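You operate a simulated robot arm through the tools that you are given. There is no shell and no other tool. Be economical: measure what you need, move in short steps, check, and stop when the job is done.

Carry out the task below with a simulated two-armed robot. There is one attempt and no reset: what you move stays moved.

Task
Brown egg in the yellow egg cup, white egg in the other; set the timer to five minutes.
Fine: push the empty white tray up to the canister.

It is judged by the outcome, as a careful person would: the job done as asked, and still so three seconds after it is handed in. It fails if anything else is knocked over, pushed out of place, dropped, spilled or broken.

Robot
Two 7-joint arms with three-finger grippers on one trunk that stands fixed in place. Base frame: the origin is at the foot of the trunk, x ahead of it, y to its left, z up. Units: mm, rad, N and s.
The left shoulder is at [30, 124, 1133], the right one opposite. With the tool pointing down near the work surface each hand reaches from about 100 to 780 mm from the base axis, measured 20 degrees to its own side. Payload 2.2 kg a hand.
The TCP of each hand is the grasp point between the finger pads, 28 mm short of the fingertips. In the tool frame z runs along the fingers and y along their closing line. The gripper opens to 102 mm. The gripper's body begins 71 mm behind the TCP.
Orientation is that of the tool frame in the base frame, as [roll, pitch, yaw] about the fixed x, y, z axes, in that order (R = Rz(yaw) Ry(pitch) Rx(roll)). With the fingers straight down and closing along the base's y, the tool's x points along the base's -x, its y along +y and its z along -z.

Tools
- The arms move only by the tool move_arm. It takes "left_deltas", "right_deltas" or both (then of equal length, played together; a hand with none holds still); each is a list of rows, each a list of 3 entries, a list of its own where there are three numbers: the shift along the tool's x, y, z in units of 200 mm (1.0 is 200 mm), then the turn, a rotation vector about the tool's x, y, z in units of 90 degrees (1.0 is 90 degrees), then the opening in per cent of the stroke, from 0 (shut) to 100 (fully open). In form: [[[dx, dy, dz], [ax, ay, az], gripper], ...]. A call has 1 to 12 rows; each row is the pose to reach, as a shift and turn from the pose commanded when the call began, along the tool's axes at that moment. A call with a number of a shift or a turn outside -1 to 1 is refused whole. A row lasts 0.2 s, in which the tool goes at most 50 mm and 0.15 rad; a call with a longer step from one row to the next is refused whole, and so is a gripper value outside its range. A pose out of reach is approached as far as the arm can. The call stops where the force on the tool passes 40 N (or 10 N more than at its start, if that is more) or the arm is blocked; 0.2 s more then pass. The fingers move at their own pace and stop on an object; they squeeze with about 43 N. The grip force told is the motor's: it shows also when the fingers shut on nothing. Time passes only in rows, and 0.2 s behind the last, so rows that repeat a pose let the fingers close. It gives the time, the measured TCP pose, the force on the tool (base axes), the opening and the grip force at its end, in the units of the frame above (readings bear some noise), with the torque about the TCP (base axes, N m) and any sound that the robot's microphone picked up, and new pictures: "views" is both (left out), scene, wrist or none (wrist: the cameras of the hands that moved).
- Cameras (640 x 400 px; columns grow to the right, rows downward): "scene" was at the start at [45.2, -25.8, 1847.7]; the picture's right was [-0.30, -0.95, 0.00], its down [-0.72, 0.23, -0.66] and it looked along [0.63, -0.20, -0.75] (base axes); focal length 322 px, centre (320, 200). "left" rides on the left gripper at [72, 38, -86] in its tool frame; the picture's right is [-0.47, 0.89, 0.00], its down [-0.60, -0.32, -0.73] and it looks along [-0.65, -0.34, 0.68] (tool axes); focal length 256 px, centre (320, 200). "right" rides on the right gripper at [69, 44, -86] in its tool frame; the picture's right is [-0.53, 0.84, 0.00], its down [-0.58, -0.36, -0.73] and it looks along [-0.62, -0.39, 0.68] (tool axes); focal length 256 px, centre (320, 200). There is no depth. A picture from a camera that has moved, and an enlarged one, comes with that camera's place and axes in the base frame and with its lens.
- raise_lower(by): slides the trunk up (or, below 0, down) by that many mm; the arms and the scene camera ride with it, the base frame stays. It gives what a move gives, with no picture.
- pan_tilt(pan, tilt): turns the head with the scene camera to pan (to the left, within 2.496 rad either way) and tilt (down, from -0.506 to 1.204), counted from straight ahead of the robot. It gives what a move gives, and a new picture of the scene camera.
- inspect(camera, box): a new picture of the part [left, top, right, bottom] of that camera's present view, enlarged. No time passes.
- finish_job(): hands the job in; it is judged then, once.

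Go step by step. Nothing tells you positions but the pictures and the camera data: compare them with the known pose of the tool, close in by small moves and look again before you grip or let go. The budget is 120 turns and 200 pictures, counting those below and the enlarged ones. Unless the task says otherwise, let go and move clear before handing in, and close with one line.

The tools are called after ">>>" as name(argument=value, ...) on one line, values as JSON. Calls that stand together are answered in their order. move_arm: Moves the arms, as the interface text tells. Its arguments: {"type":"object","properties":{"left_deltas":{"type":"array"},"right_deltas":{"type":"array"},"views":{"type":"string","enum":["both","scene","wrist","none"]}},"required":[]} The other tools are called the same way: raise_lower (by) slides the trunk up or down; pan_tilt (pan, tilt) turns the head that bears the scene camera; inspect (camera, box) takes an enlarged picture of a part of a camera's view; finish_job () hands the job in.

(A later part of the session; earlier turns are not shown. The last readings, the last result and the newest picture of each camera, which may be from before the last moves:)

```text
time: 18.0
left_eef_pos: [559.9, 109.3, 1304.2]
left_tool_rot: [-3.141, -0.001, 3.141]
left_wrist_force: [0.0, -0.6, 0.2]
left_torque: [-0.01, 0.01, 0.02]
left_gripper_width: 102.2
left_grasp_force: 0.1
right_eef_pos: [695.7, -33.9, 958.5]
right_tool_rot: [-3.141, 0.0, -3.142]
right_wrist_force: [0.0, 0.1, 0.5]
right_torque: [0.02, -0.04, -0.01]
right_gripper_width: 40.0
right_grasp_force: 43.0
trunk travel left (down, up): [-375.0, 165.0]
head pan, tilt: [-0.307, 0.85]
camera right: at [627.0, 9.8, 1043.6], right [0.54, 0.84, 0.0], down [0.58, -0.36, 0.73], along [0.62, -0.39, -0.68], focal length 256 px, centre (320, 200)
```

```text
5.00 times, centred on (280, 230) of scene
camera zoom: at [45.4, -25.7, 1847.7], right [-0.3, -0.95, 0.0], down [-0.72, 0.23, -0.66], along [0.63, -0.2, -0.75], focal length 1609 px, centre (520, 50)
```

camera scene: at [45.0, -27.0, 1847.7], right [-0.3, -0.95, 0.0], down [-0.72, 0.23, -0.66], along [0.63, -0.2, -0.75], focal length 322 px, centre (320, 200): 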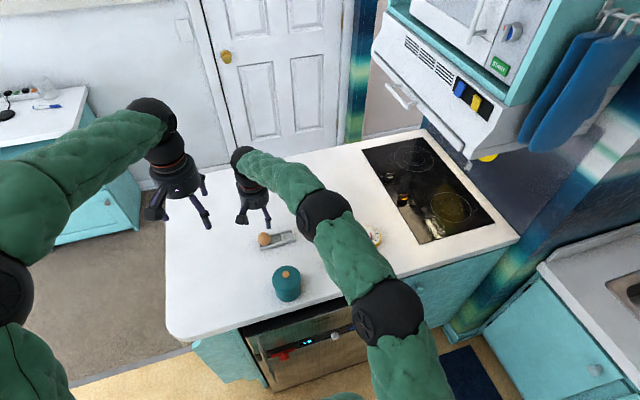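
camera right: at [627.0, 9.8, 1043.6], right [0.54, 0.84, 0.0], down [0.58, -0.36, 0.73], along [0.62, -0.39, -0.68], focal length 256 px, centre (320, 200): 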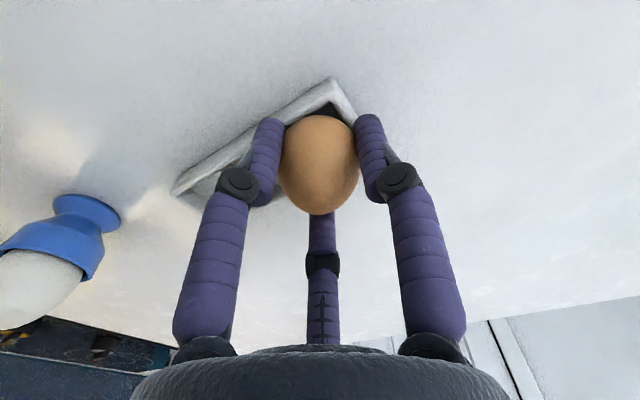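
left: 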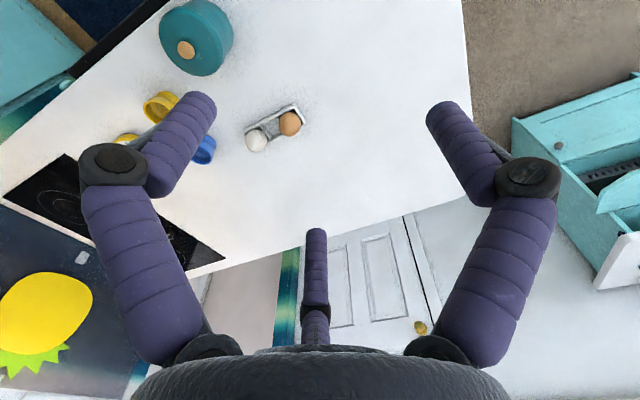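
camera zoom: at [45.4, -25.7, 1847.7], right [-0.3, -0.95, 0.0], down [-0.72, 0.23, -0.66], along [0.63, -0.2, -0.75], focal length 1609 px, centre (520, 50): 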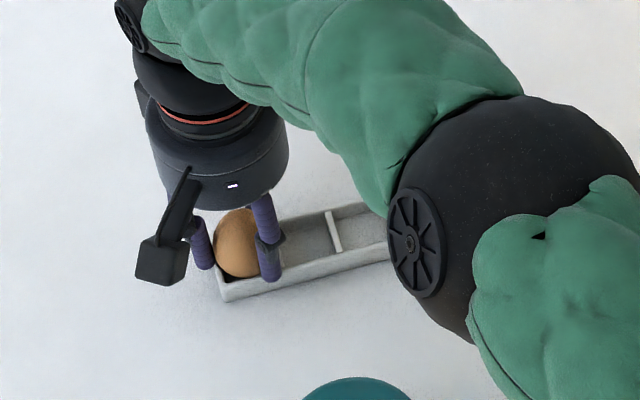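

The brown egg is gripped at the same 40 mm width. I'll lift it and carry it above the yellow cup.

>>> move_arm(right_deltas=[[[0, 0, -0.05], [0, 0, 0], 38], [[0, 0, -0.2], [0, 0, 0], 38], [[0, 0, -0.4], [0, 0, 0], 38], [[0, 0, -0.55], [0, 0, 0], 38], [[0.139, -0.192, -0.55], [0, 0, 0], 38], [[0.278, -0.384, -0.55], [0, 0, 0], 38], [[0.417, -0.576, -0.55], [0, 0, 0], 38], [[0.556, -0.768, -0.55], [0, 0, 0], 38], [[0.692, -0.955, -0.55], [0, 0, 0], 38], [[0.692, -0.955, -0.55], [0, 0, 0], 38]])

>>> inspect(camera="right", box=[240, 20, 400, 120])

```text
time: 20.2
left_eef_pos: [561.0, 109.0, 1305.2]
left_tool_rot: [-3.141, 0.0, 3.14]
left_wrist_force: [0.2, -0.4, -0.3]
left_torque: [-0.02, -0.01, 0.01]
left_gripper_width: 101.8
left_grasp_force: 0.1
right_eef_pos: [554.7, -220.2, 1068.5]
right_tool_rot: [3.141, 0.0, -3.141]
right_wrist_force: [0.4, 0.4, -0.7]
right_torque: [-0.05, 0.01, 0.0]
right_gripper_width: 40.1
right_grasp_force: 43.0
trunk travel left (down, up): [-375.0, 165.0]
head pan, tilt: [-0.307, 0.85]
camera scene: at [46.4, -24.8, 1847.7], right [-0.3, -0.95, 0.0], down [-0.72, 0.23, -0.66], along [0.63, -0.2, -0.75], focal length 322 px, centre (320, 200)
camera right: at [486.8, -178.9, 1154.1], right [0.53, 0.84, 0.0], down [0.58, -0.36, 0.73], along [0.62, -0.39, -0.68], focal length 256 px, centre (320, 200)
```

scene: 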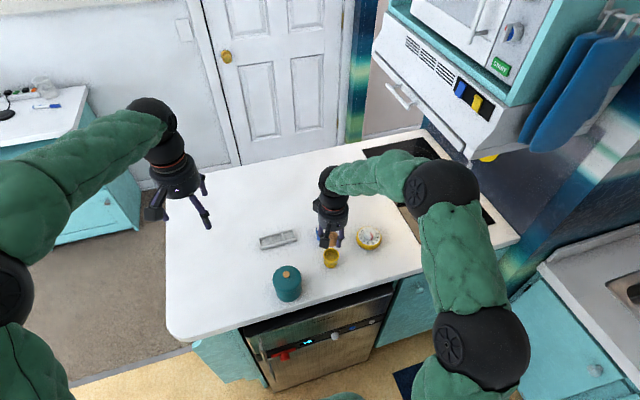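
right: 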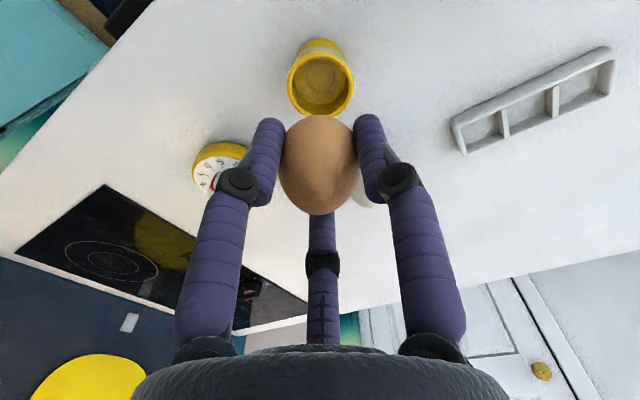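

```text
4.00 times, centred on (320, 70) of right
camera zoom: at [486.8, -178.9, 1154.1], right [0.53, 0.84, 0.0], down [0.58, -0.36, 0.73], along [0.62, -0.39, -0.68], focal length 1024 px, centre (320, 720)
```

zoom: 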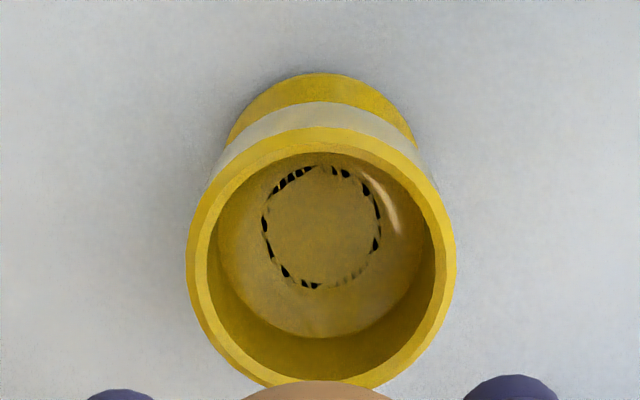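

The yellow rim projects about (+1,-1) mm from the TCP axis. I'll correct for that and lower to just above finger contact.

>>> move_arm(right_deltas=[[[-0.005, -0.004, 0.1], [0, 0, 0], 38], [[-0.005, -0.004, 0.22], [0, 0, 0], 38], [[-0.005, -0.004, 0.3], [0, 0, 0], 38], [[-0.005, -0.004, 0.35], [0, 0, 0], 38], [[-0.005, -0.004, 0.385], [0, 0, 0], 38], [[-0.005, -0.004, 0.385], [0, 0, 0], 38]], views="wrist")

>>> inspect(camera="right", box=[240, 40, 400, 220])

>>> inspect(camera="scene", box=[300, 210, 360, 280])

```text
time: 21.6
left_eef_pos: [560.3, 108.3, 1305.0]
left_tool_rot: [-3.141, 0.001, -3.141]
left_wrist_force: [0.3, -1.0, -0.3]
left_torque: [-0.03, 0.03, 0.01]
left_gripper_width: 102.0
left_grasp_force: 0.1
right_eef_pos: [557.2, -224.7, 991.6]
right_tool_rot: [3.141, 0.001, 3.14]
right_wrist_force: [0.2, -0.3, -0.9]
right_torque: [0.0, 0.02, 0.0]
right_gripper_width: 40.0
right_grasp_force: 43.7
trunk travel left (down, up): [-375.0, 165.0]
head pan, tilt: [-0.307, 0.85]
camera right: at [489.4, -181.9, 1077.0], right [0.54, 0.84, 0.0], down [0.58, -0.36, 0.73], along [0.62, -0.39, -0.68], focal length 256 px, centre (320, 200)
```

right: 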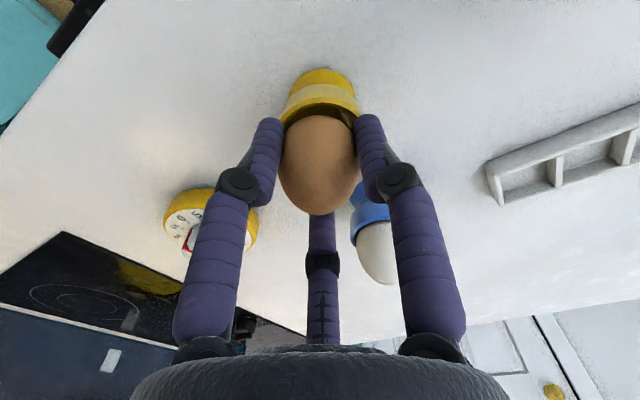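

```text
2.22 times, centred on (320, 130) of right
camera zoom: at [489.4, -181.9, 1077.0], right [0.54, 0.84, 0.0], down [0.58, -0.36, 0.73], along [0.62, -0.39, -0.68], focal length 569 px, centre (320, 356)
```

zoom: 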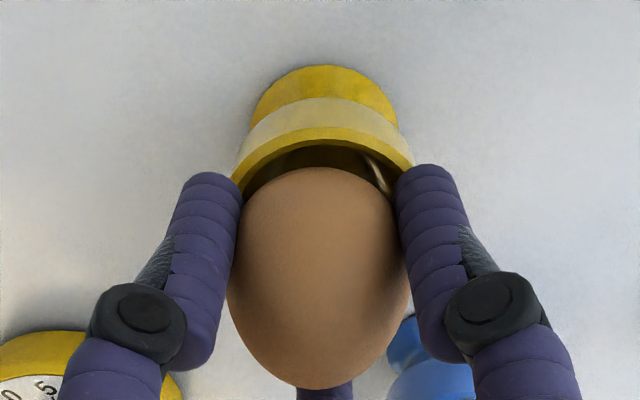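

```text
5.71 times, centred on (330, 245) of scene
camera zoom: at [45.3, -25.6, 1847.7], right [-0.3, -0.95, 0.0], down [-0.72, 0.23, -0.66], along [0.63, -0.2, -0.75], focal length 1839 px, centre (263, -57)
```

zoom: 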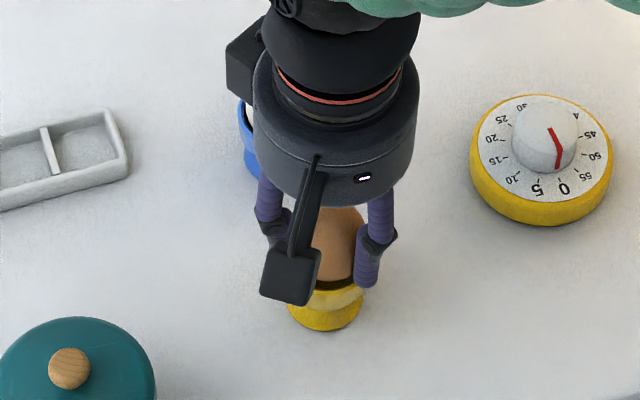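

The view matches the blue cup just before release. I'll lower 5 mm and open slowly.

>>> move_arm(right_deltas=[[[0, 0, 0.012], [0, 0, 0], 38], [[0, 0, 0.024], [0, 0, 0], 38], [[0, 0, 0.024], [0, 0, 0], 42], [[0, 0, 0.024], [0, 0, 0], 48], [[0, 0, 0.024], [0, 0, 0], 60], [[0, 0, 0.024], [0, 0, 0], 60], [[0, 0, 0.024], [0, 0, 0], 60]], views="wrist")

>>> inspect(camera="scene", box=[300, 210, 360, 280])

```text
time: 23.2
left_eef_pos: [560.1, 107.9, 1306.1]
left_tool_rot: [3.141, 0.0, -3.14]
left_wrist_force: [-0.1, 0.2, 0.1]
left_torque: [0.03, 0.0, -0.02]
left_gripper_width: 102.0
left_grasp_force: 0.0
right_eef_pos: [558.3, -224.7, 986.0]
right_tool_rot: [-3.14, 0.0, 3.141]
right_wrist_force: [0.3, -0.1, 0.4]
right_torque: [0.01, 0.01, 0.03]
right_gripper_width: 61.0
right_grasp_force: 0.2
trunk travel left (down, up): [-375.0, 165.0]
head pan, tilt: [-0.307, 0.85]
camera right: at [489.7, -181.6, 1072.4], right [0.54, 0.84, 0.0], down [0.58, -0.36, 0.73], along [0.62, -0.39, -0.68], focal length 256 px, centre (320, 200)
```

right: 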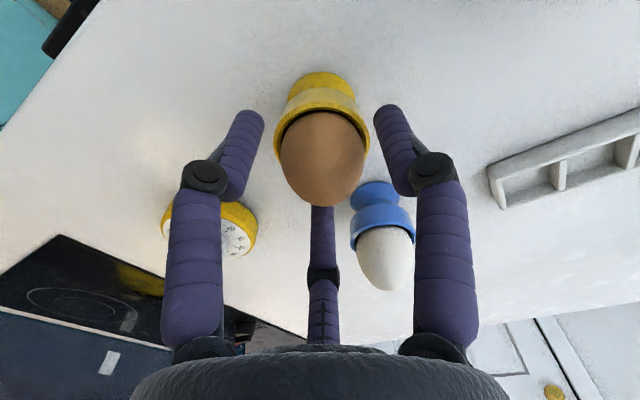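

```text
5.71 times, centred on (330, 245) of scene
camera zoom: at [45.3, -25.7, 1847.7], right [-0.3, -0.95, 0.0], down [-0.72, 0.23, -0.66], along [0.63, -0.2, -0.75], focal length 1839 px, centre (263, -57)
```

zoom: 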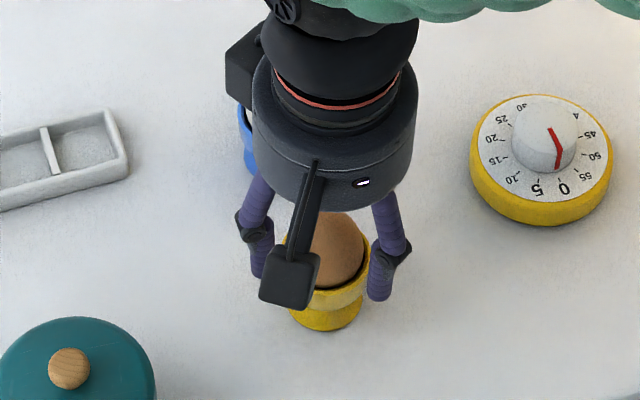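

Both eggs are in their cups. I'll rise and move above the timer at about (600,-375) to read its dial.

>>> move_arm(right_deltas=[[[0, 0, -0.1], [0, 0, 0], 62], [[0, 0, -0.25], [0, 0, 0], 62], [[0, 0, -0.45], [0, 0, 0], 62], [[-0.053, -0.19, -0.45], [0, 0, 0], 62], [[-0.105, -0.375, -0.45], [0, 0, 0], 62], [[-0.158, -0.56, -0.45], [0, 0, 0], 62], [[-0.21, -0.75, -0.45], [0, 0, 0], 62], [[-0.21, -0.75, -0.45], [0, 0, 0], 62]])

>>> inspect(camera="right", box=[220, 0, 420, 130])

>>> inspect(camera="scene", box=[290, 200, 410, 290])

```text
time: 25.0
left_eef_pos: [560.1, 109.1, 1305.7]
left_tool_rot: [-3.14, 0.0, 3.141]
left_wrist_force: [-0.2, 0.5, -0.1]
left_torque: [-0.03, 0.0, -0.01]
left_gripper_width: 102.0
left_grasp_force: 0.2
right_eef_pos: [599.2, -374.1, 1077.7]
right_tool_rot: [-3.141, -0.002, 3.141]
right_wrist_force: [0.6, 0.7, -0.2]
right_torque: [0.0, 0.0, 0.03]
right_gripper_width: 63.0
right_grasp_force: 0.0
trunk travel left (down, up): [-375.0, 165.0]
head pan, tilt: [-0.307, 0.85]
camera scene: at [44.8, -24.6, 1847.7], right [-0.3, -0.95, 0.0], down [-0.72, 0.23, -0.66], along [0.63, -0.2, -0.75], focal length 322 px, centre (320, 200)
camera right: at [531.4, -331.0, 1163.3], right [0.53, 0.85, 0.0], down [0.58, -0.36, 0.73], along [0.62, -0.39, -0.68], focal length 256 px, centre (320, 200)
```

scene: 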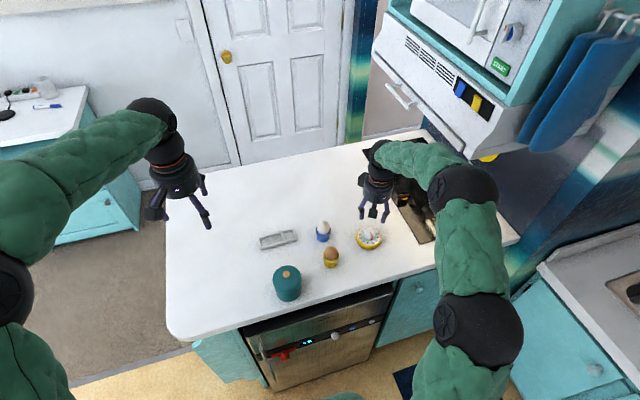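
right: 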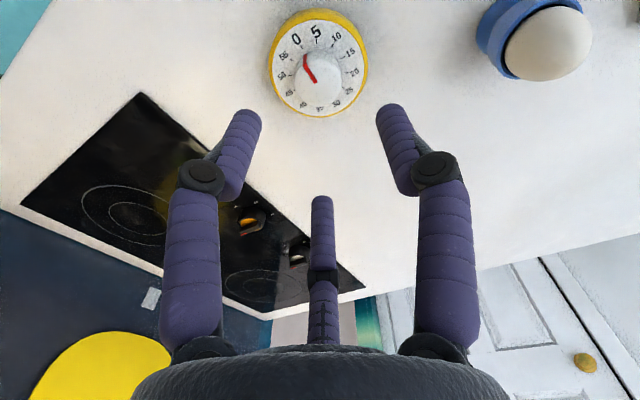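

```text
3.08 times, centred on (320, 65) of right
camera zoom: at [531.4, -331.0, 1163.3], right [0.53, 0.85, 0.0], down [0.58, -0.36, 0.73], along [0.62, -0.39, -0.68], focal length 788 px, centre (320, 615)
```

zoom: 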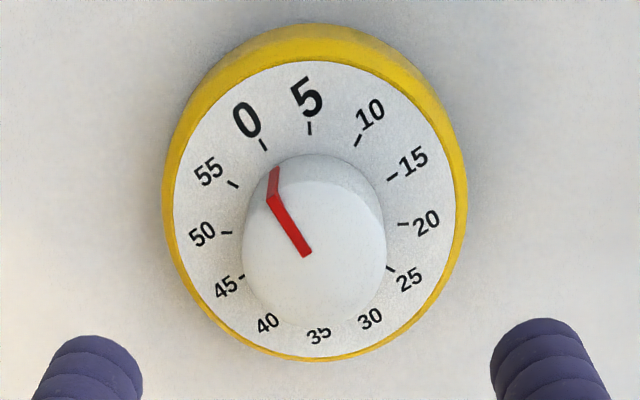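

```text
4.44 times, centred on (350, 245) of scene
camera zoom: at [44.8, -24.6, 1847.7], right [-0.3, -0.95, 0.0], down [-0.72, 0.23, -0.66], along [0.63, -0.2, -0.75], focal length 1430 px, centre (187, 0)
```

zoom: 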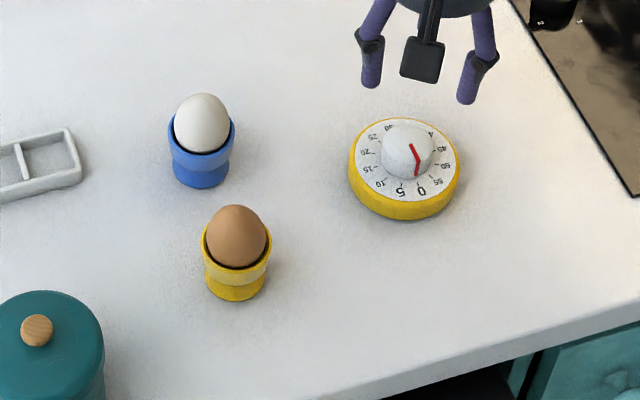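

Both eggs sit well. The timer pointer is at about 0 and the numbers run clockwise, so five minutes is a 30° clockwise turn. The knob axis is at about (600,-376), with its top near z 963 and the face near 935, so I'll go part way down and check alignment.

>>> move_arm(right_deltas=[[[-0.0015, -0.0075, 0.15], [0, 0, 0], 62], [[-0.0015, -0.0075, 0.3], [0, 0, 0], 62], [[-0.0015, -0.0075, 0.43], [0, 0, 0], 62], [[-0.0015, -0.0075, 0.43], [0, 0, 0], 62]], views="wrist")

>>> inspect(camera="right", box=[220, 40, 420, 220])

>>> inspect(camera="scene", box=[330, 190, 420, 270])

```text
time: 26.0
left_eef_pos: [559.0, 107.3, 1305.3]
left_tool_rot: [-3.141, 0.0, 3.141]
left_wrist_force: [-0.2, 0.3, -0.1]
left_torque: [-0.01, 0.0, -0.02]
left_gripper_width: 101.9
left_grasp_force: 0.1
right_eef_pos: [599.1, -376.5, 991.0]
right_tool_rot: [-3.14, 0.0, 3.14]
right_wrist_force: [-0.3, 0.1, -0.1]
right_torque: [0.0, -0.01, -0.02]
right_gripper_width: 63.3
right_grasp_force: 0.0
trunk travel left (down, up): [-375.0, 165.0]
head pan, tilt: [-0.307, 0.85]
camera right: at [530.5, -332.9, 1075.8], right [0.54, 0.84, 0.0], down [0.58, -0.37, 0.73], along [0.62, -0.39, -0.68], focal length 256 px, centre (320, 200)
```

right: 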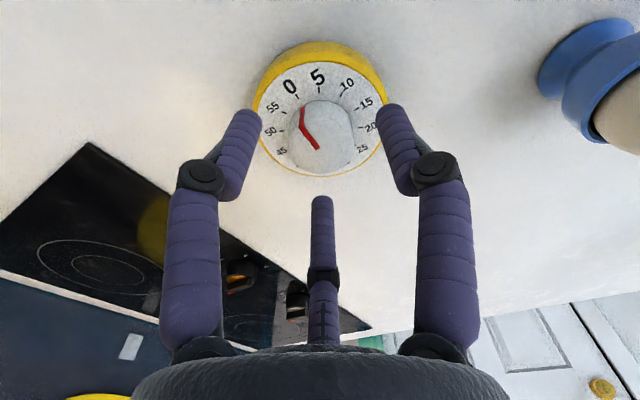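

```text
2.22 times, centred on (320, 130) of right
camera zoom: at [530.5, -332.9, 1075.8], right [0.54, 0.84, 0.0], down [0.58, -0.37, 0.73], along [0.62, -0.39, -0.68], focal length 569 px, centre (320, 356)
```

zoom: 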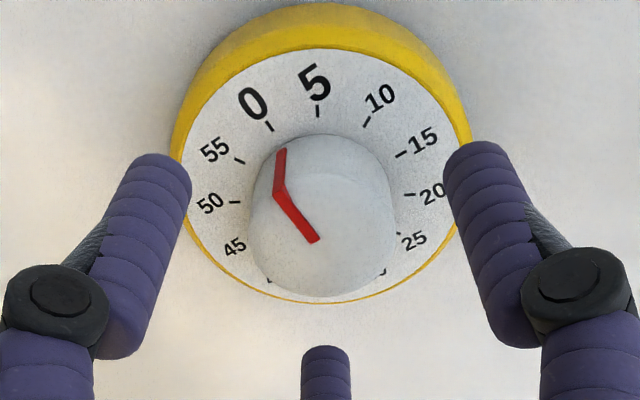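

```text
5.00 times, centred on (375, 230) of scene
camera zoom: at [44.8, -25.4, 1847.7], right [-0.3, -0.95, 0.0], down [-0.72, 0.23, -0.66], along [0.63, -0.2, -0.75], focal length 1609 px, centre (45, 50)
```

zoom: 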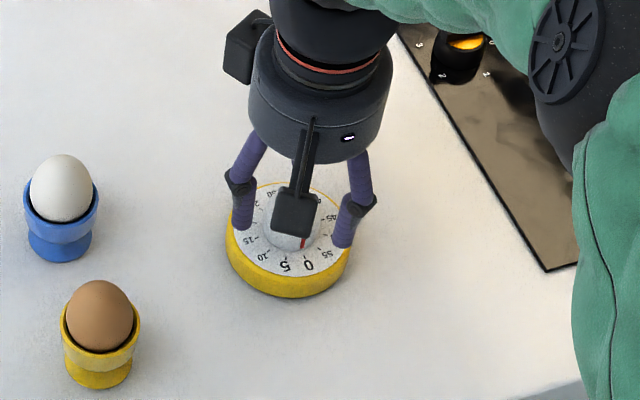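

The knob axis matches the TCP to within a millimetre. I'll go down to z≈970 and close on the knob.

>>> move_arm(right_deltas=[[[0, 0, 0.05], [0, 0, 0], 62], [[0, 0, 0.1], [0, 0, 0], 62], [[0, 0, 0.1], [0, 0, 0], 62], [[0, 0, 0.1], [0, 0, 0], 45], [[0, 0, 0.1], [0, 0, 0], 34], [[0, 0, 0.1], [0, 0, 0], 32], [[0, 0, 0.1], [0, 0, 0], 32]], views="wrist")

>>> inspect(camera="right", box=[220, 40, 420, 220])

```text
time: 27.6
left_eef_pos: [560.2, 108.1, 1304.8]
left_tool_rot: [3.142, -0.002, -3.141]
left_wrist_force: [-0.4, -0.1, 0.2]
left_torque: [0.01, 0.02, 0.01]
left_gripper_width: 102.1
left_grasp_force: 0.1
right_eef_pos: [601.1, -375.8, 971.2]
right_tool_rot: [-3.141, 0.002, 3.138]
right_wrist_force: [6.2, -2.1, 5.0]
right_torque: [-0.15, -0.29, -0.02]
right_gripper_width: 36.3
right_grasp_force: 42.9
trunk travel left (down, up): [-375.0, 165.0]
head pan, tilt: [-0.307, 0.85]
camera right: at [532.1, -333.4, 1056.8], right [0.54, 0.84, 0.0], down [0.57, -0.36, 0.73], along [0.62, -0.39, -0.68], focal length 256 px, centre (320, 200)
```

right: 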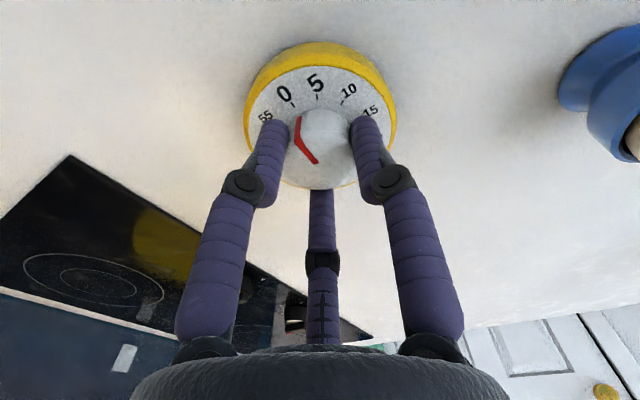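

```text
2.22 times, centred on (320, 130) of right
camera zoom: at [532.1, -333.4, 1056.8], right [0.54, 0.84, 0.0], down [0.57, -0.36, 0.73], along [0.62, -0.39, -0.68], focal length 569 px, centre (320, 356)
```

zoom: 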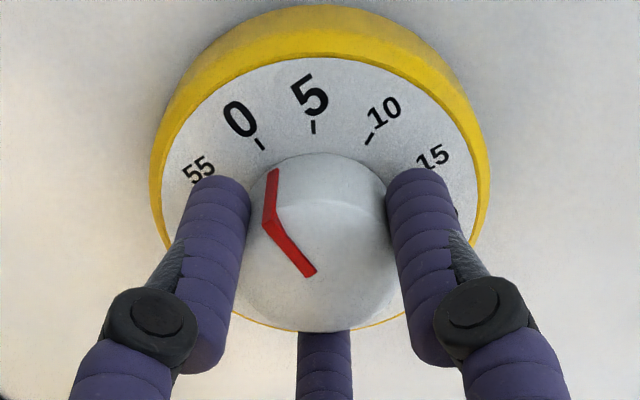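

The knob is gripped at 36 mm with little side force. I'll turn it clockwise by 30°.

>>> move_arm(right_deltas=[[[0, 0, 0.1], [0, 0, 0.06], 32], [[0, 0, 0.1], [0, 0, 0.13], 32], [[0, 0, 0.1], [0, 0, 0.2], 32], [[0, 0, 0.1], [0, 0, 0.27], 32], [[0, 0, 0.1], [0, 0, 0.335], 32], [[0, 0, 0.1], [0, 0, 0.335], 32]], views="wrist")

```text
time: 27.9
left_eef_pos: [557.9, 109.5, 1305.0]
left_tool_rot: [3.141, -0.001, 3.14]
left_wrist_force: [0.0, 0.0, -0.7]
left_torque: [0.03, 0.06, -0.04]
left_gripper_width: 101.9
left_grasp_force: 0.1
right_eef_pos: [600.2, -376.0, 969.4]
right_tool_rot: [-3.141, 0.004, 3.101]
right_wrist_force: [-14.7, 7.9, 19.0]
right_torque: [0.1, 0.23, 0.0]
right_gripper_width: 36.6
right_grasp_force: 42.6
trunk travel left (down, up): [-375.0, 165.0]
head pan, tilt: [-0.307, 0.85]
stopped in row 1 (right hand): the force on the tool passed its limit at 42 N (the readings are from after the stop); the commanded pose is now the measured one
camera right: at [533.1, -330.1, 1056.1], right [0.57, 0.82, 0.0], down [0.56, -0.39, 0.73], along [0.6, -0.42, -0.68], focal length 256 px, centre (320, 200)
```

right: 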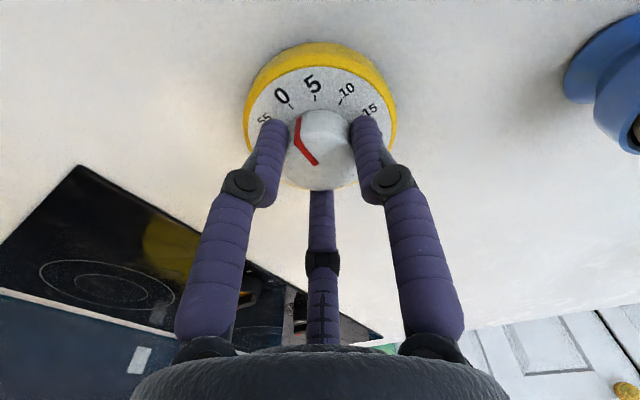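

I wrongly repeated the downward shift, so the hand pressed lightly on the face and stopped itself. Nothing else changed. I'll back up 2 mm and then turn with no vertical motion.

>>> move_arm(right_deltas=[[[0, 0, -0.01], [0, 0, 0], 32], [[0, 0, -0.01], [0, 0, 0], 32]], views="none")

>>> inspect(camera="right", box=[220, 40, 420, 220])

```text
time: 28.5
left_eef_pos: [559.8, 108.6, 1304.7]
left_tool_rot: [-3.141, 0.0, 3.14]
left_wrist_force: [0.5, 0.2, -0.5]
left_torque: [0.0, 0.01, 0.0]
left_gripper_width: 102.1
left_grasp_force: 0.0
right_eef_pos: [603.7, -376.3, 971.4]
right_tool_rot: [-3.139, 0.006, 3.101]
right_wrist_force: [-1.0, 2.6, 3.2]
right_torque: [-0.04, 0.09, -0.03]
right_gripper_width: 36.4
right_grasp_force: 43.4
trunk travel left (down, up): [-375.0, 165.0]
head pan, tilt: [-0.307, 0.85]
```

```text
2.22 times, centred on (320, 130) of right
camera zoom: at [536.0, -331.5, 1055.5], right [0.57, 0.82, 0.0], down [0.56, -0.39, 0.74], along [0.61, -0.42, -0.68], focal length 569 px, centre (320, 356)
```

zoom: 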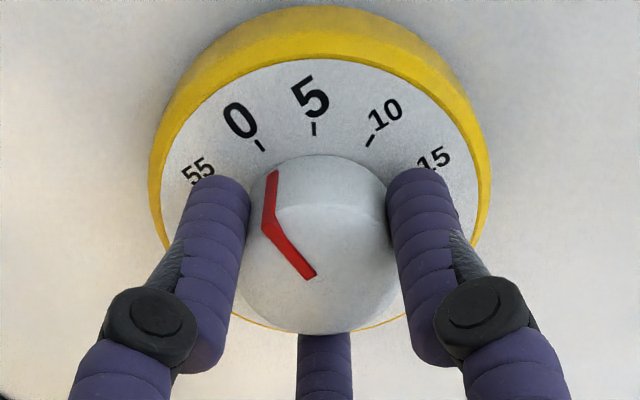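

I need to see whether the knob turns against the body or the whole timer turns, so I'll try a small clean turn of 6°.

>>> move_arm(right_deltas=[[[0.005, 0, 0], [0, 0, 0.03], 32], [[0.01, 0, 0], [0, 0, 0.065], 32], [[0.01, 0, 0], [0, 0, 0.065], 32]], views="none")

>>> inspect(camera="right", box=[220, 40, 420, 220])

```text
time: 29.3
left_eef_pos: [559.6, 108.9, 1303.6]
left_tool_rot: [3.141, -0.001, 3.138]
left_wrist_force: [0.3, -1.0, -1.0]
left_torque: [-0.02, -0.01, -0.02]
left_gripper_width: 102.0
left_grasp_force: 0.1
right_eef_pos: [600.9, -376.8, 970.2]
right_tool_rot: [-3.14, 0.007, 2.998]
right_wrist_force: [1.9, -0.1, 3.5]
right_torque: [-0.16, -0.14, 0.06]
right_gripper_width: 36.6
right_grasp_force: 43.0
trunk travel left (down, up): [-375.0, 165.0]
head pan, tilt: [-0.307, 0.85]
```

```text
2.22 times, centred on (320, 130) of right
camera zoom: at [539.3, -325.3, 1055.6], right [0.65, 0.76, 0.0], down [0.51, -0.44, 0.74], along [0.56, -0.48, -0.68], focal length 569 px, centre (320, 356)
```

zoom: 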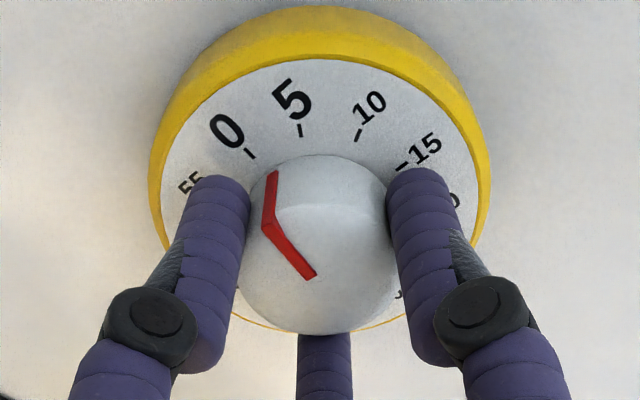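

The knob does turn against the body with little torque. I'll continue about 21° more and check.

>>> move_arm(right_deltas=[[[0, 0, 0], [0, 0, 0.06], 32], [[0, 0, 0], [0, 0, 0.12], 32], [[0, 0, 0], [0, 0, 0.18], 32], [[0, 0, 0], [0, 0, 0.235], 32], [[0, 0, 0], [0, 0, 0.235], 32]], views="none")

>>> inspect(camera="right", box=[220, 40, 420, 220])

```text
time: 30.5
left_eef_pos: [558.0, 106.7, 1306.0]
left_tool_rot: [-3.14, 0.001, 3.139]
left_wrist_force: [-0.2, 0.0, 0.8]
left_torque: [0.01, 0.0, -0.02]
left_gripper_width: 102.2
left_grasp_force: 0.0
right_eef_pos: [599.9, -377.1, 970.9]
right_tool_rot: [3.141, 0.008, 2.629]
right_wrist_force: [0.7, -1.4, 6.2]
right_torque: [-0.42, 0.05, 0.03]
right_gripper_width: 36.3
right_grasp_force: 42.8
trunk travel left (down, up): [-375.0, 165.0]
head pan, tilt: [-0.307, 0.85]
```

```text
2.22 times, centred on (320, 130) of right
camera zoom: at [561.8, -306.3, 1055.8], right [0.88, 0.47, 0.0], down [0.32, -0.6, 0.73], along [0.35, -0.65, -0.68], focal length 569 px, centre (320, 356)
```

zoom: 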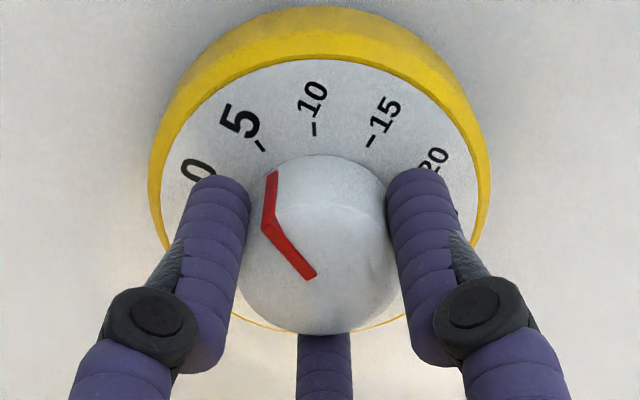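

The 5 tick now stands where the 0 tick stood relative to the pointer, and by projection the pointer began at 0 to within about 2°. I'll open, rise and check the reading.

>>> move_arm(right_deltas=[[[0, 0, 0], [0, 0, 0], 40], [[0, 0, 0], [0, 0, 0], 62], [[0, 0, 0], [0, 0, 0], 62], [[0, 0, -0.1], [0, 0, 0], 62], [[0, 0, -0.3], [0, 0, 0], 62], [[0, 0, -0.53], [0, 0, 0], 62], [[0, 0, -0.53], [0, 0, 0], 62]])

>>> inspect(camera="right", box=[240, 0, 400, 120])

>>> inspect(camera="scene", box=[340, 210, 400, 260])

```text
time: 32.1
left_eef_pos: [561.4, 108.3, 1304.0]
left_tool_rot: [3.141, -0.003, 3.14]
left_wrist_force: [-0.1, 0.2, 0.0]
left_torque: [0.01, 0.0, 0.01]
left_gripper_width: 102.2
left_grasp_force: 0.1
right_eef_pos: [598.5, -378.3, 1074.2]
right_tool_rot: [-3.141, 0.003, 2.631]
right_wrist_force: [-0.4, -0.2, 0.0]
right_torque: [0.0, -0.02, 0.02]
right_gripper_width: 63.2
right_grasp_force: 0.0
trunk travel left (down, up): [-375.0, 165.0]
head pan, tilt: [-0.307, 0.85]
camera scene: at [46.3, -26.3, 1847.6], right [-0.3, -0.95, 0.0], down [-0.72, 0.23, -0.66], along [0.63, -0.2, -0.75], focal length 322 px, centre (320, 200)
camera right: at [560.7, -307.4, 1160.2], right [0.88, 0.48, 0.0], down [0.32, -0.6, 0.73], along [0.35, -0.64, -0.68], focal length 256 px, centre (320, 200)
```

scene: 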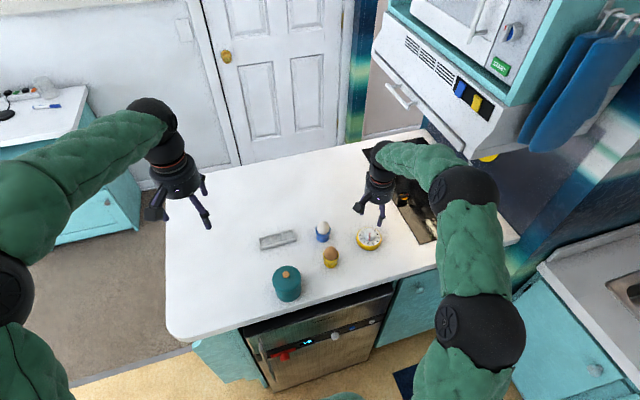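
right: 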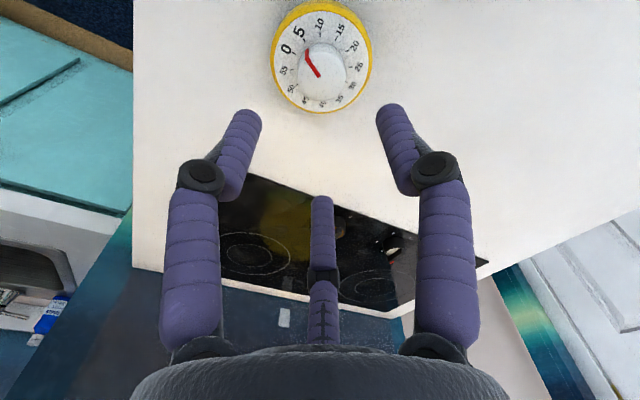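

```text
3.33 times, centred on (320, 60) of right
camera zoom: at [560.7, -307.4, 1160.2], right [0.88, 0.48, 0.0], down [0.32, -0.6, 0.73], along [0.35, -0.64, -0.68], focal length 853 px, centre (320, 667)
```

zoom: 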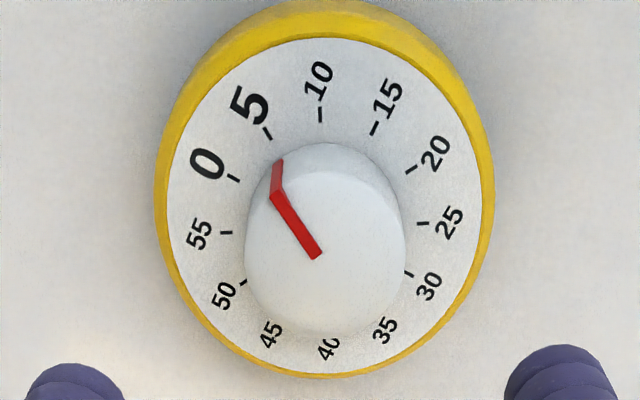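

```text
8.00 times, centred on (370, 235) of scene
camera zoom: at [46.3, -26.3, 1847.6], right [-0.3, -0.95, 0.0], down [-0.72, 0.23, -0.66], along [0.63, -0.2, -0.75], focal length 2575 px, centre (-80, -80)
```

zoom: 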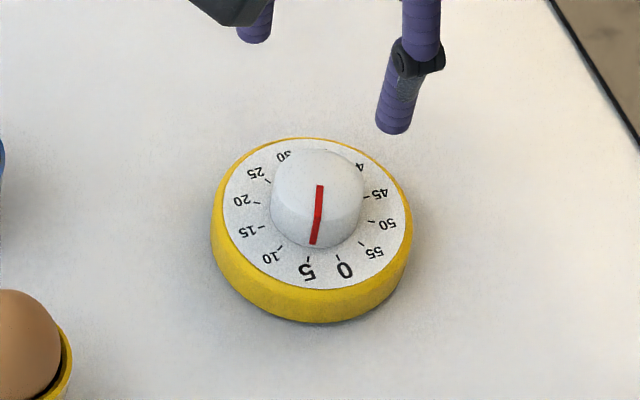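

The pointer reads about 4.5 by projection, a few degrees short of the 5 tick. I'll regrip and add roughly 3.5°.

>>> move_arm(right_deltas=[[[0, 0, 0.2], [0, 0, 0], 62], [[0, 0, 0.4], [0, 0, 0], 62], [[0, 0, 0.515], [0, 0, 0], 62], [[0, 0, 0.515], [0, 0, 0], 62], [[0, 0, 0.515], [0, 0, 0], 45], [[0, 0, 0.515], [0, 0, 0], 32], [[0, 0, 0.515], [0, 0, 0], 32], [[0, 0, 0.515], [0, 0, 0.02], 32], [[0, 0, 0.515], [0, 0, 0.04], 32], [[0, 0, 0.515], [0, 0, 0.04], 32]], views="none")

>>> inspect(camera="right", box=[220, 40, 420, 220])

```text
time: 34.3
left_eef_pos: [559.1, 109.2, 1305.0]
left_tool_rot: [-3.141, -0.002, 3.141]
left_wrist_force: [0.2, 0.1, -0.2]
left_torque: [-0.04, 0.01, 0.01]
left_gripper_width: 102.1
left_grasp_force: 0.1
right_eef_pos: [600.0, -377.4, 974.5]
right_tool_rot: [3.141, 0.007, 2.567]
right_wrist_force: [1.5, -0.8, -0.5]
right_torque: [-0.03, -0.16, 0.04]
right_gripper_width: 36.2
right_grasp_force: 42.6
trunk travel left (down, up): [-375.0, 165.0]
head pan, tilt: [-0.307, 0.85]
```

```text
2.22 times, centred on (320, 130) of right
camera zoom: at [566.0, -304.3, 1058.3], right [0.91, 0.42, 0.0], down [0.28, -0.62, 0.73], along [0.31, -0.67, -0.68], focal length 569 px, centre (320, 356)
```

zoom: 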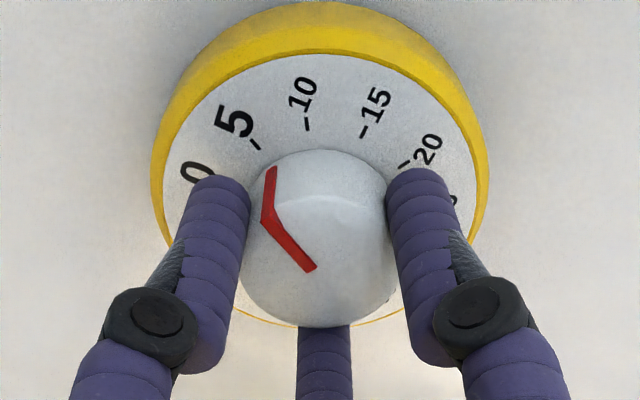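

Now release, rise and read it again.

>>> move_arm(right_deltas=[[[0, 0, 0], [0, 0, 0], 40], [[0, 0, 0], [0, 0, 0], 62], [[0, 0, 0], [0, 0, 0], 62], [[0, 0, -0.1], [0, 0, 0], 62], [[0, 0, -0.3], [0, 0, 0], 62], [[0, 0, -0.53], [0, 0, 0], 62], [[0, 0, -0.53], [0, 0, 0], 62]], views="none")

>>> inspect(camera="right", box=[240, 0, 400, 120])

>>> inspect(camera="scene", box=[340, 210, 400, 260])

```text
time: 35.9
left_eef_pos: [560.2, 107.8, 1305.1]
left_tool_rot: [-3.141, -0.001, 3.141]
left_wrist_force: [0.6, 0.2, -0.2]
left_torque: [0.03, 0.01, 0.0]
left_gripper_width: 102.0
left_grasp_force: 0.1
right_eef_pos: [600.5, -375.5, 1077.4]
right_tool_rot: [3.139, 0.003, 2.568]
right_wrist_force: [0.1, -0.1, -0.1]
right_torque: [0.0, 0.03, 0.0]
right_gripper_width: 63.4
right_grasp_force: 0.1
trunk travel left (down, up): [-375.0, 165.0]
head pan, tilt: [-0.307, 0.85]
```

```text
3.33 times, centred on (320, 60) of right
camera zoom: at [566.9, -303.5, 1163.7], right [0.91, 0.42, 0.0], down [0.28, -0.62, 0.73], along [0.31, -0.66, -0.68], focal length 853 px, centre (320, 667)
```

zoom: 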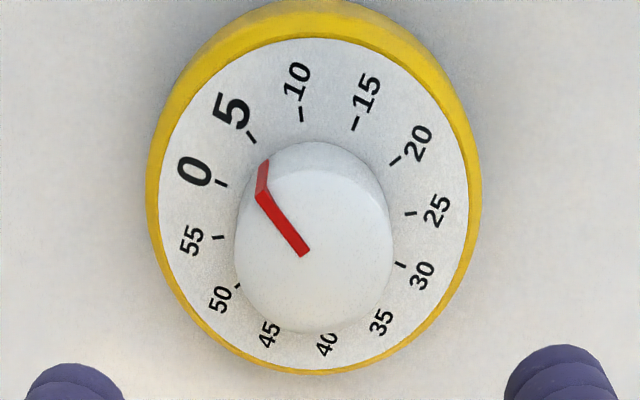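

```text
8.00 times, centred on (370, 235) of scene
camera zoom: at [46.2, -26.4, 1847.6], right [-0.3, -0.95, 0.0], down [-0.72, 0.23, -0.66], along [0.63, -0.2, -0.75], focal length 2575 px, centre (-80, -80)
```

zoom: 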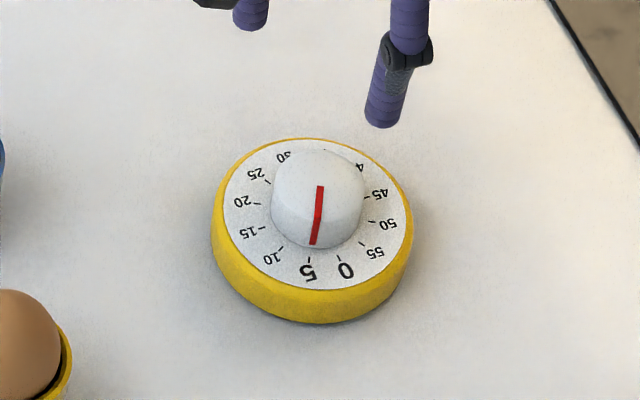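

I'm not sure the small extra turn took, so I'll zoom in tightly to compare the pointer with the 5 tick.

>>> inspect(camera="scene", box=[355, 225, 385, 250])

>>> inspect(camera="right", box=[285, 20, 365, 80])

```text
16.00 times, centred on (370, 238) of scene
camera zoom: at [46.2, -26.4, 1847.6], right [-0.3, -0.95, 0.0], down [-0.72, 0.23, -0.66], along [0.63, -0.2, -0.75], focal length 5150 px, centre (-480, -400)
```

zoom: 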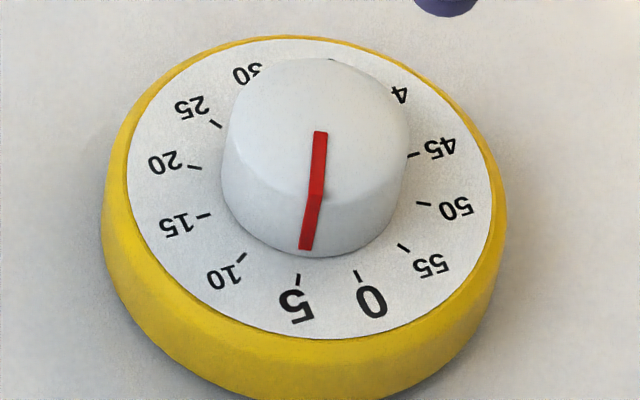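

```text
6.67 times, centred on (325, 50) of right
camera zoom: at [566.9, -303.5, 1163.7], right [0.91, 0.42, 0.0], down [0.28, -0.62, 0.73], along [0.31, -0.66, -0.68], focal length 1707 px, centre (287, 1200)
```

zoom: 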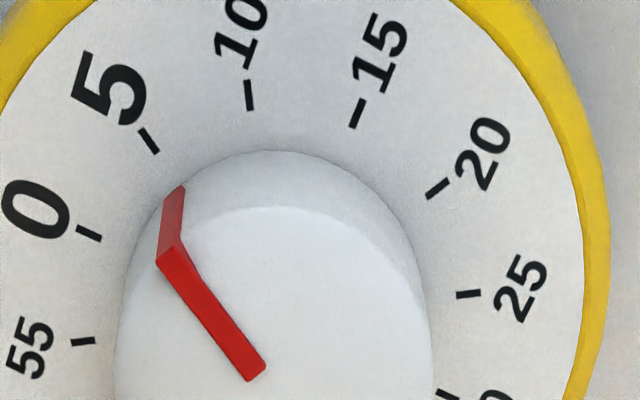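

The reading is about 4.5 to 4.7, so I want a slight nudge more. I'll regrip a little lower, as in the first turn, and check the pointer against the hand before and after turning.

>>> move_arm(right_deltas=[[[0, 0, 0.2], [0, 0, 0], 62], [[0, 0, 0.4], [0, 0, 0], 62], [[0, 0, 0.535], [0, 0, 0], 62], [[0, 0, 0.535], [0, 0, 0], 62], [[0, 0, 0.535], [0, 0, 0], 45], [[0, 0, 0.535], [0, 0, 0], 32], [[0, 0, 0.535], [0, 0, 0], 32], [[0, 0, 0.535], [0, 0, 0], 32]], views="none")

>>> inspect(camera="right", box=[220, 40, 420, 220])

```text
time: 37.7
left_eef_pos: [559.7, 109.0, 1305.5]
left_tool_rot: [-3.141, -0.001, 3.139]
left_wrist_force: [0.4, 0.2, -0.7]
left_torque: [-0.01, 0.0, 0.02]
left_gripper_width: 101.8
left_grasp_force: 0.0
right_eef_pos: [599.4, -376.7, 972.1]
right_tool_rot: [3.141, 0.006, 2.567]
right_wrist_force: [0.7, 1.0, 0.1]
right_torque: [0.01, -0.16, 0.02]
right_gripper_width: 36.3
right_grasp_force: 43.3
trunk travel left (down, up): [-375.0, 165.0]
head pan, tilt: [-0.307, 0.85]
```

```text
2.22 times, centred on (320, 130) of right
camera zoom: at [565.8, -304.4, 1058.1], right [0.91, 0.42, 0.0], down [0.28, -0.62, 0.73], along [0.31, -0.67, -0.68], focal length 569 px, centre (320, 356)
```

zoom: 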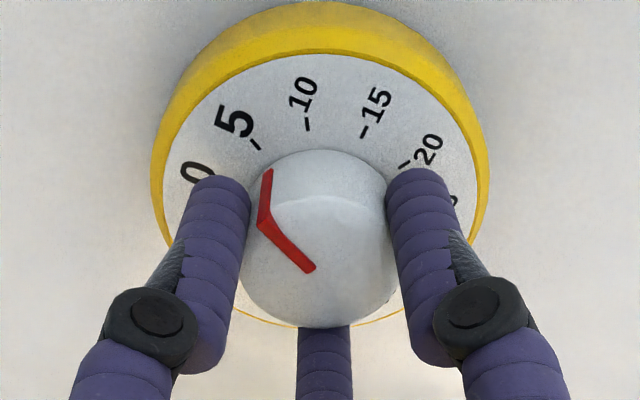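

The knob seems to spring back slightly on release, so I'll turn about 6° this time, then release and reread.

>>> move_arm(right_deltas=[[[0, 0, 0], [0, 0, 0.02], 32], [[0, 0, 0], [0, 0, 0.04], 32], [[0, 0, 0], [0, 0, 0.06], 32], [[0, 0, 0], [0, 0, 0.06], 32], [[0, 0, 0], [0, 0, 0.06], 32]], views="none")

>>> inspect(camera="right", box=[220, 40, 420, 220])

```text
time: 38.9
left_eef_pos: [560.2, 108.5, 1306.1]
left_tool_rot: [3.14, 0.0, 3.139]
left_wrist_force: [-0.5, 0.3, -0.2]
left_torque: [0.0, 0.0, -0.02]
left_gripper_width: 102.1
left_grasp_force: 0.0
right_eef_pos: [599.6, -376.3, 972.9]
right_tool_rot: [3.139, 0.006, 2.473]
right_wrist_force: [1.2, -1.1, 7.3]
right_torque: [0.01, 0.08, -0.01]
right_gripper_width: 36.3
right_grasp_force: 43.2
trunk travel left (down, up): [-375.0, 165.0]
head pan, tilt: [-0.307, 0.85]
```

```text
2.22 times, centred on (320, 130) of right
camera zoom: at [572.9, -301.5, 1058.0], right [0.94, 0.33, 0.01], down [0.22, -0.64, 0.73], along [0.25, -0.69, -0.68], focal length 569 px, centre (320, 356)
```

zoom: 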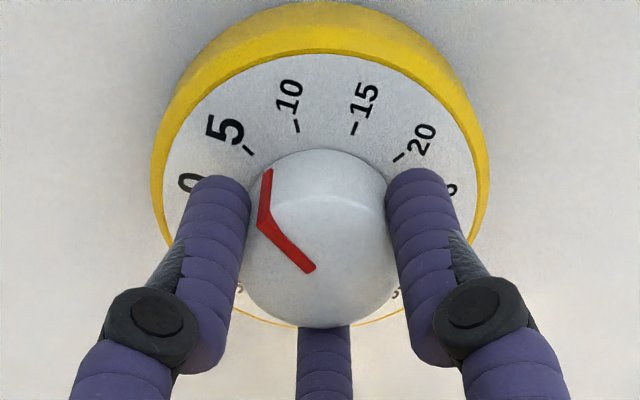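

>>> move_arm(right_deltas=[[[0, 0, 0], [0, 0, 0], 40], [[0, 0, 0], [0, 0, 0], 62], [[0, 0, 0], [0, 0, 0], 62], [[0, 0, -0.1], [0, 0, 0], 62], [[0, 0, -0.3], [0, 0, 0], 62], [[0, 0, -0.53], [0, 0, 0], 62], [[0, 0, -0.53], [0, 0, 0], 62]], views="none")

>>> inspect(camera="scene", box=[355, 225, 385, 250])

>>> inspect(camera="right", box=[240, 0, 400, 120])

```text
time: 40.5
left_eef_pos: [559.7, 108.0, 1305.5]
left_tool_rot: [3.142, -0.002, 3.14]
left_wrist_force: [0.2, 0.0, -0.3]
left_torque: [0.03, 0.02, -0.02]
left_gripper_width: 102.0
left_grasp_force: 0.0
right_eef_pos: [598.5, -376.6, 1079.0]
right_tool_rot: [3.139, 0.006, 2.473]
right_wrist_force: [0.0, 0.4, -0.3]
right_torque: [0.0, 0.02, 0.01]
right_gripper_width: 63.0
right_grasp_force: 0.1
trunk travel left (down, up): [-375.0, 165.0]
head pan, tilt: [-0.307, 0.85]
```

```text
16.00 times, centred on (370, 238) of scene
camera zoom: at [46.3, -26.2, 1847.6], right [-0.3, -0.95, 0.0], down [-0.72, 0.23, -0.66], along [0.63, -0.2, -0.75], focal length 5150 px, centre (-480, -400)
```

zoom: 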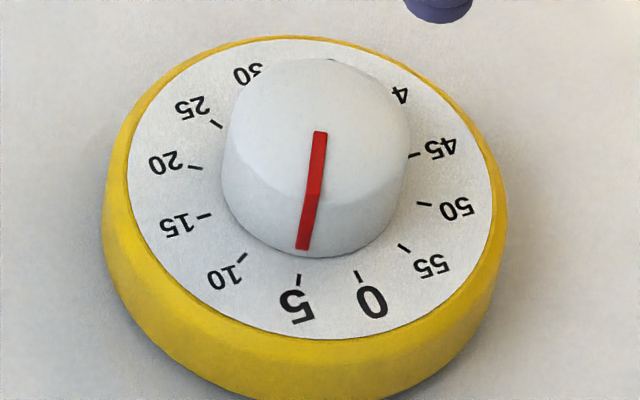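

```text
3.33 times, centred on (320, 60) of right
camera zoom: at [572.3, -301.9, 1164.4], right [0.94, 0.33, 0.0], down [0.22, -0.64, 0.73], along [0.25, -0.69, -0.68], focal length 853 px, centre (320, 667)
```

zoom: 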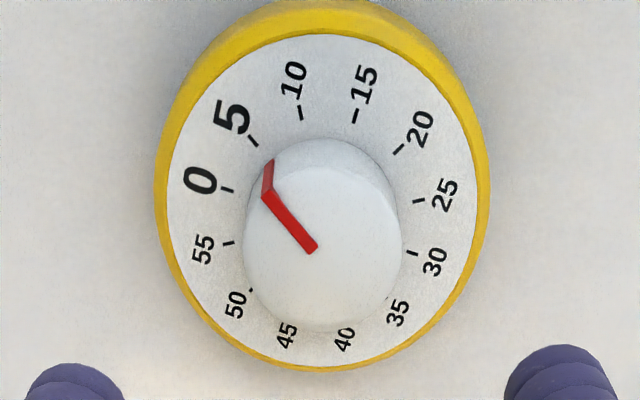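

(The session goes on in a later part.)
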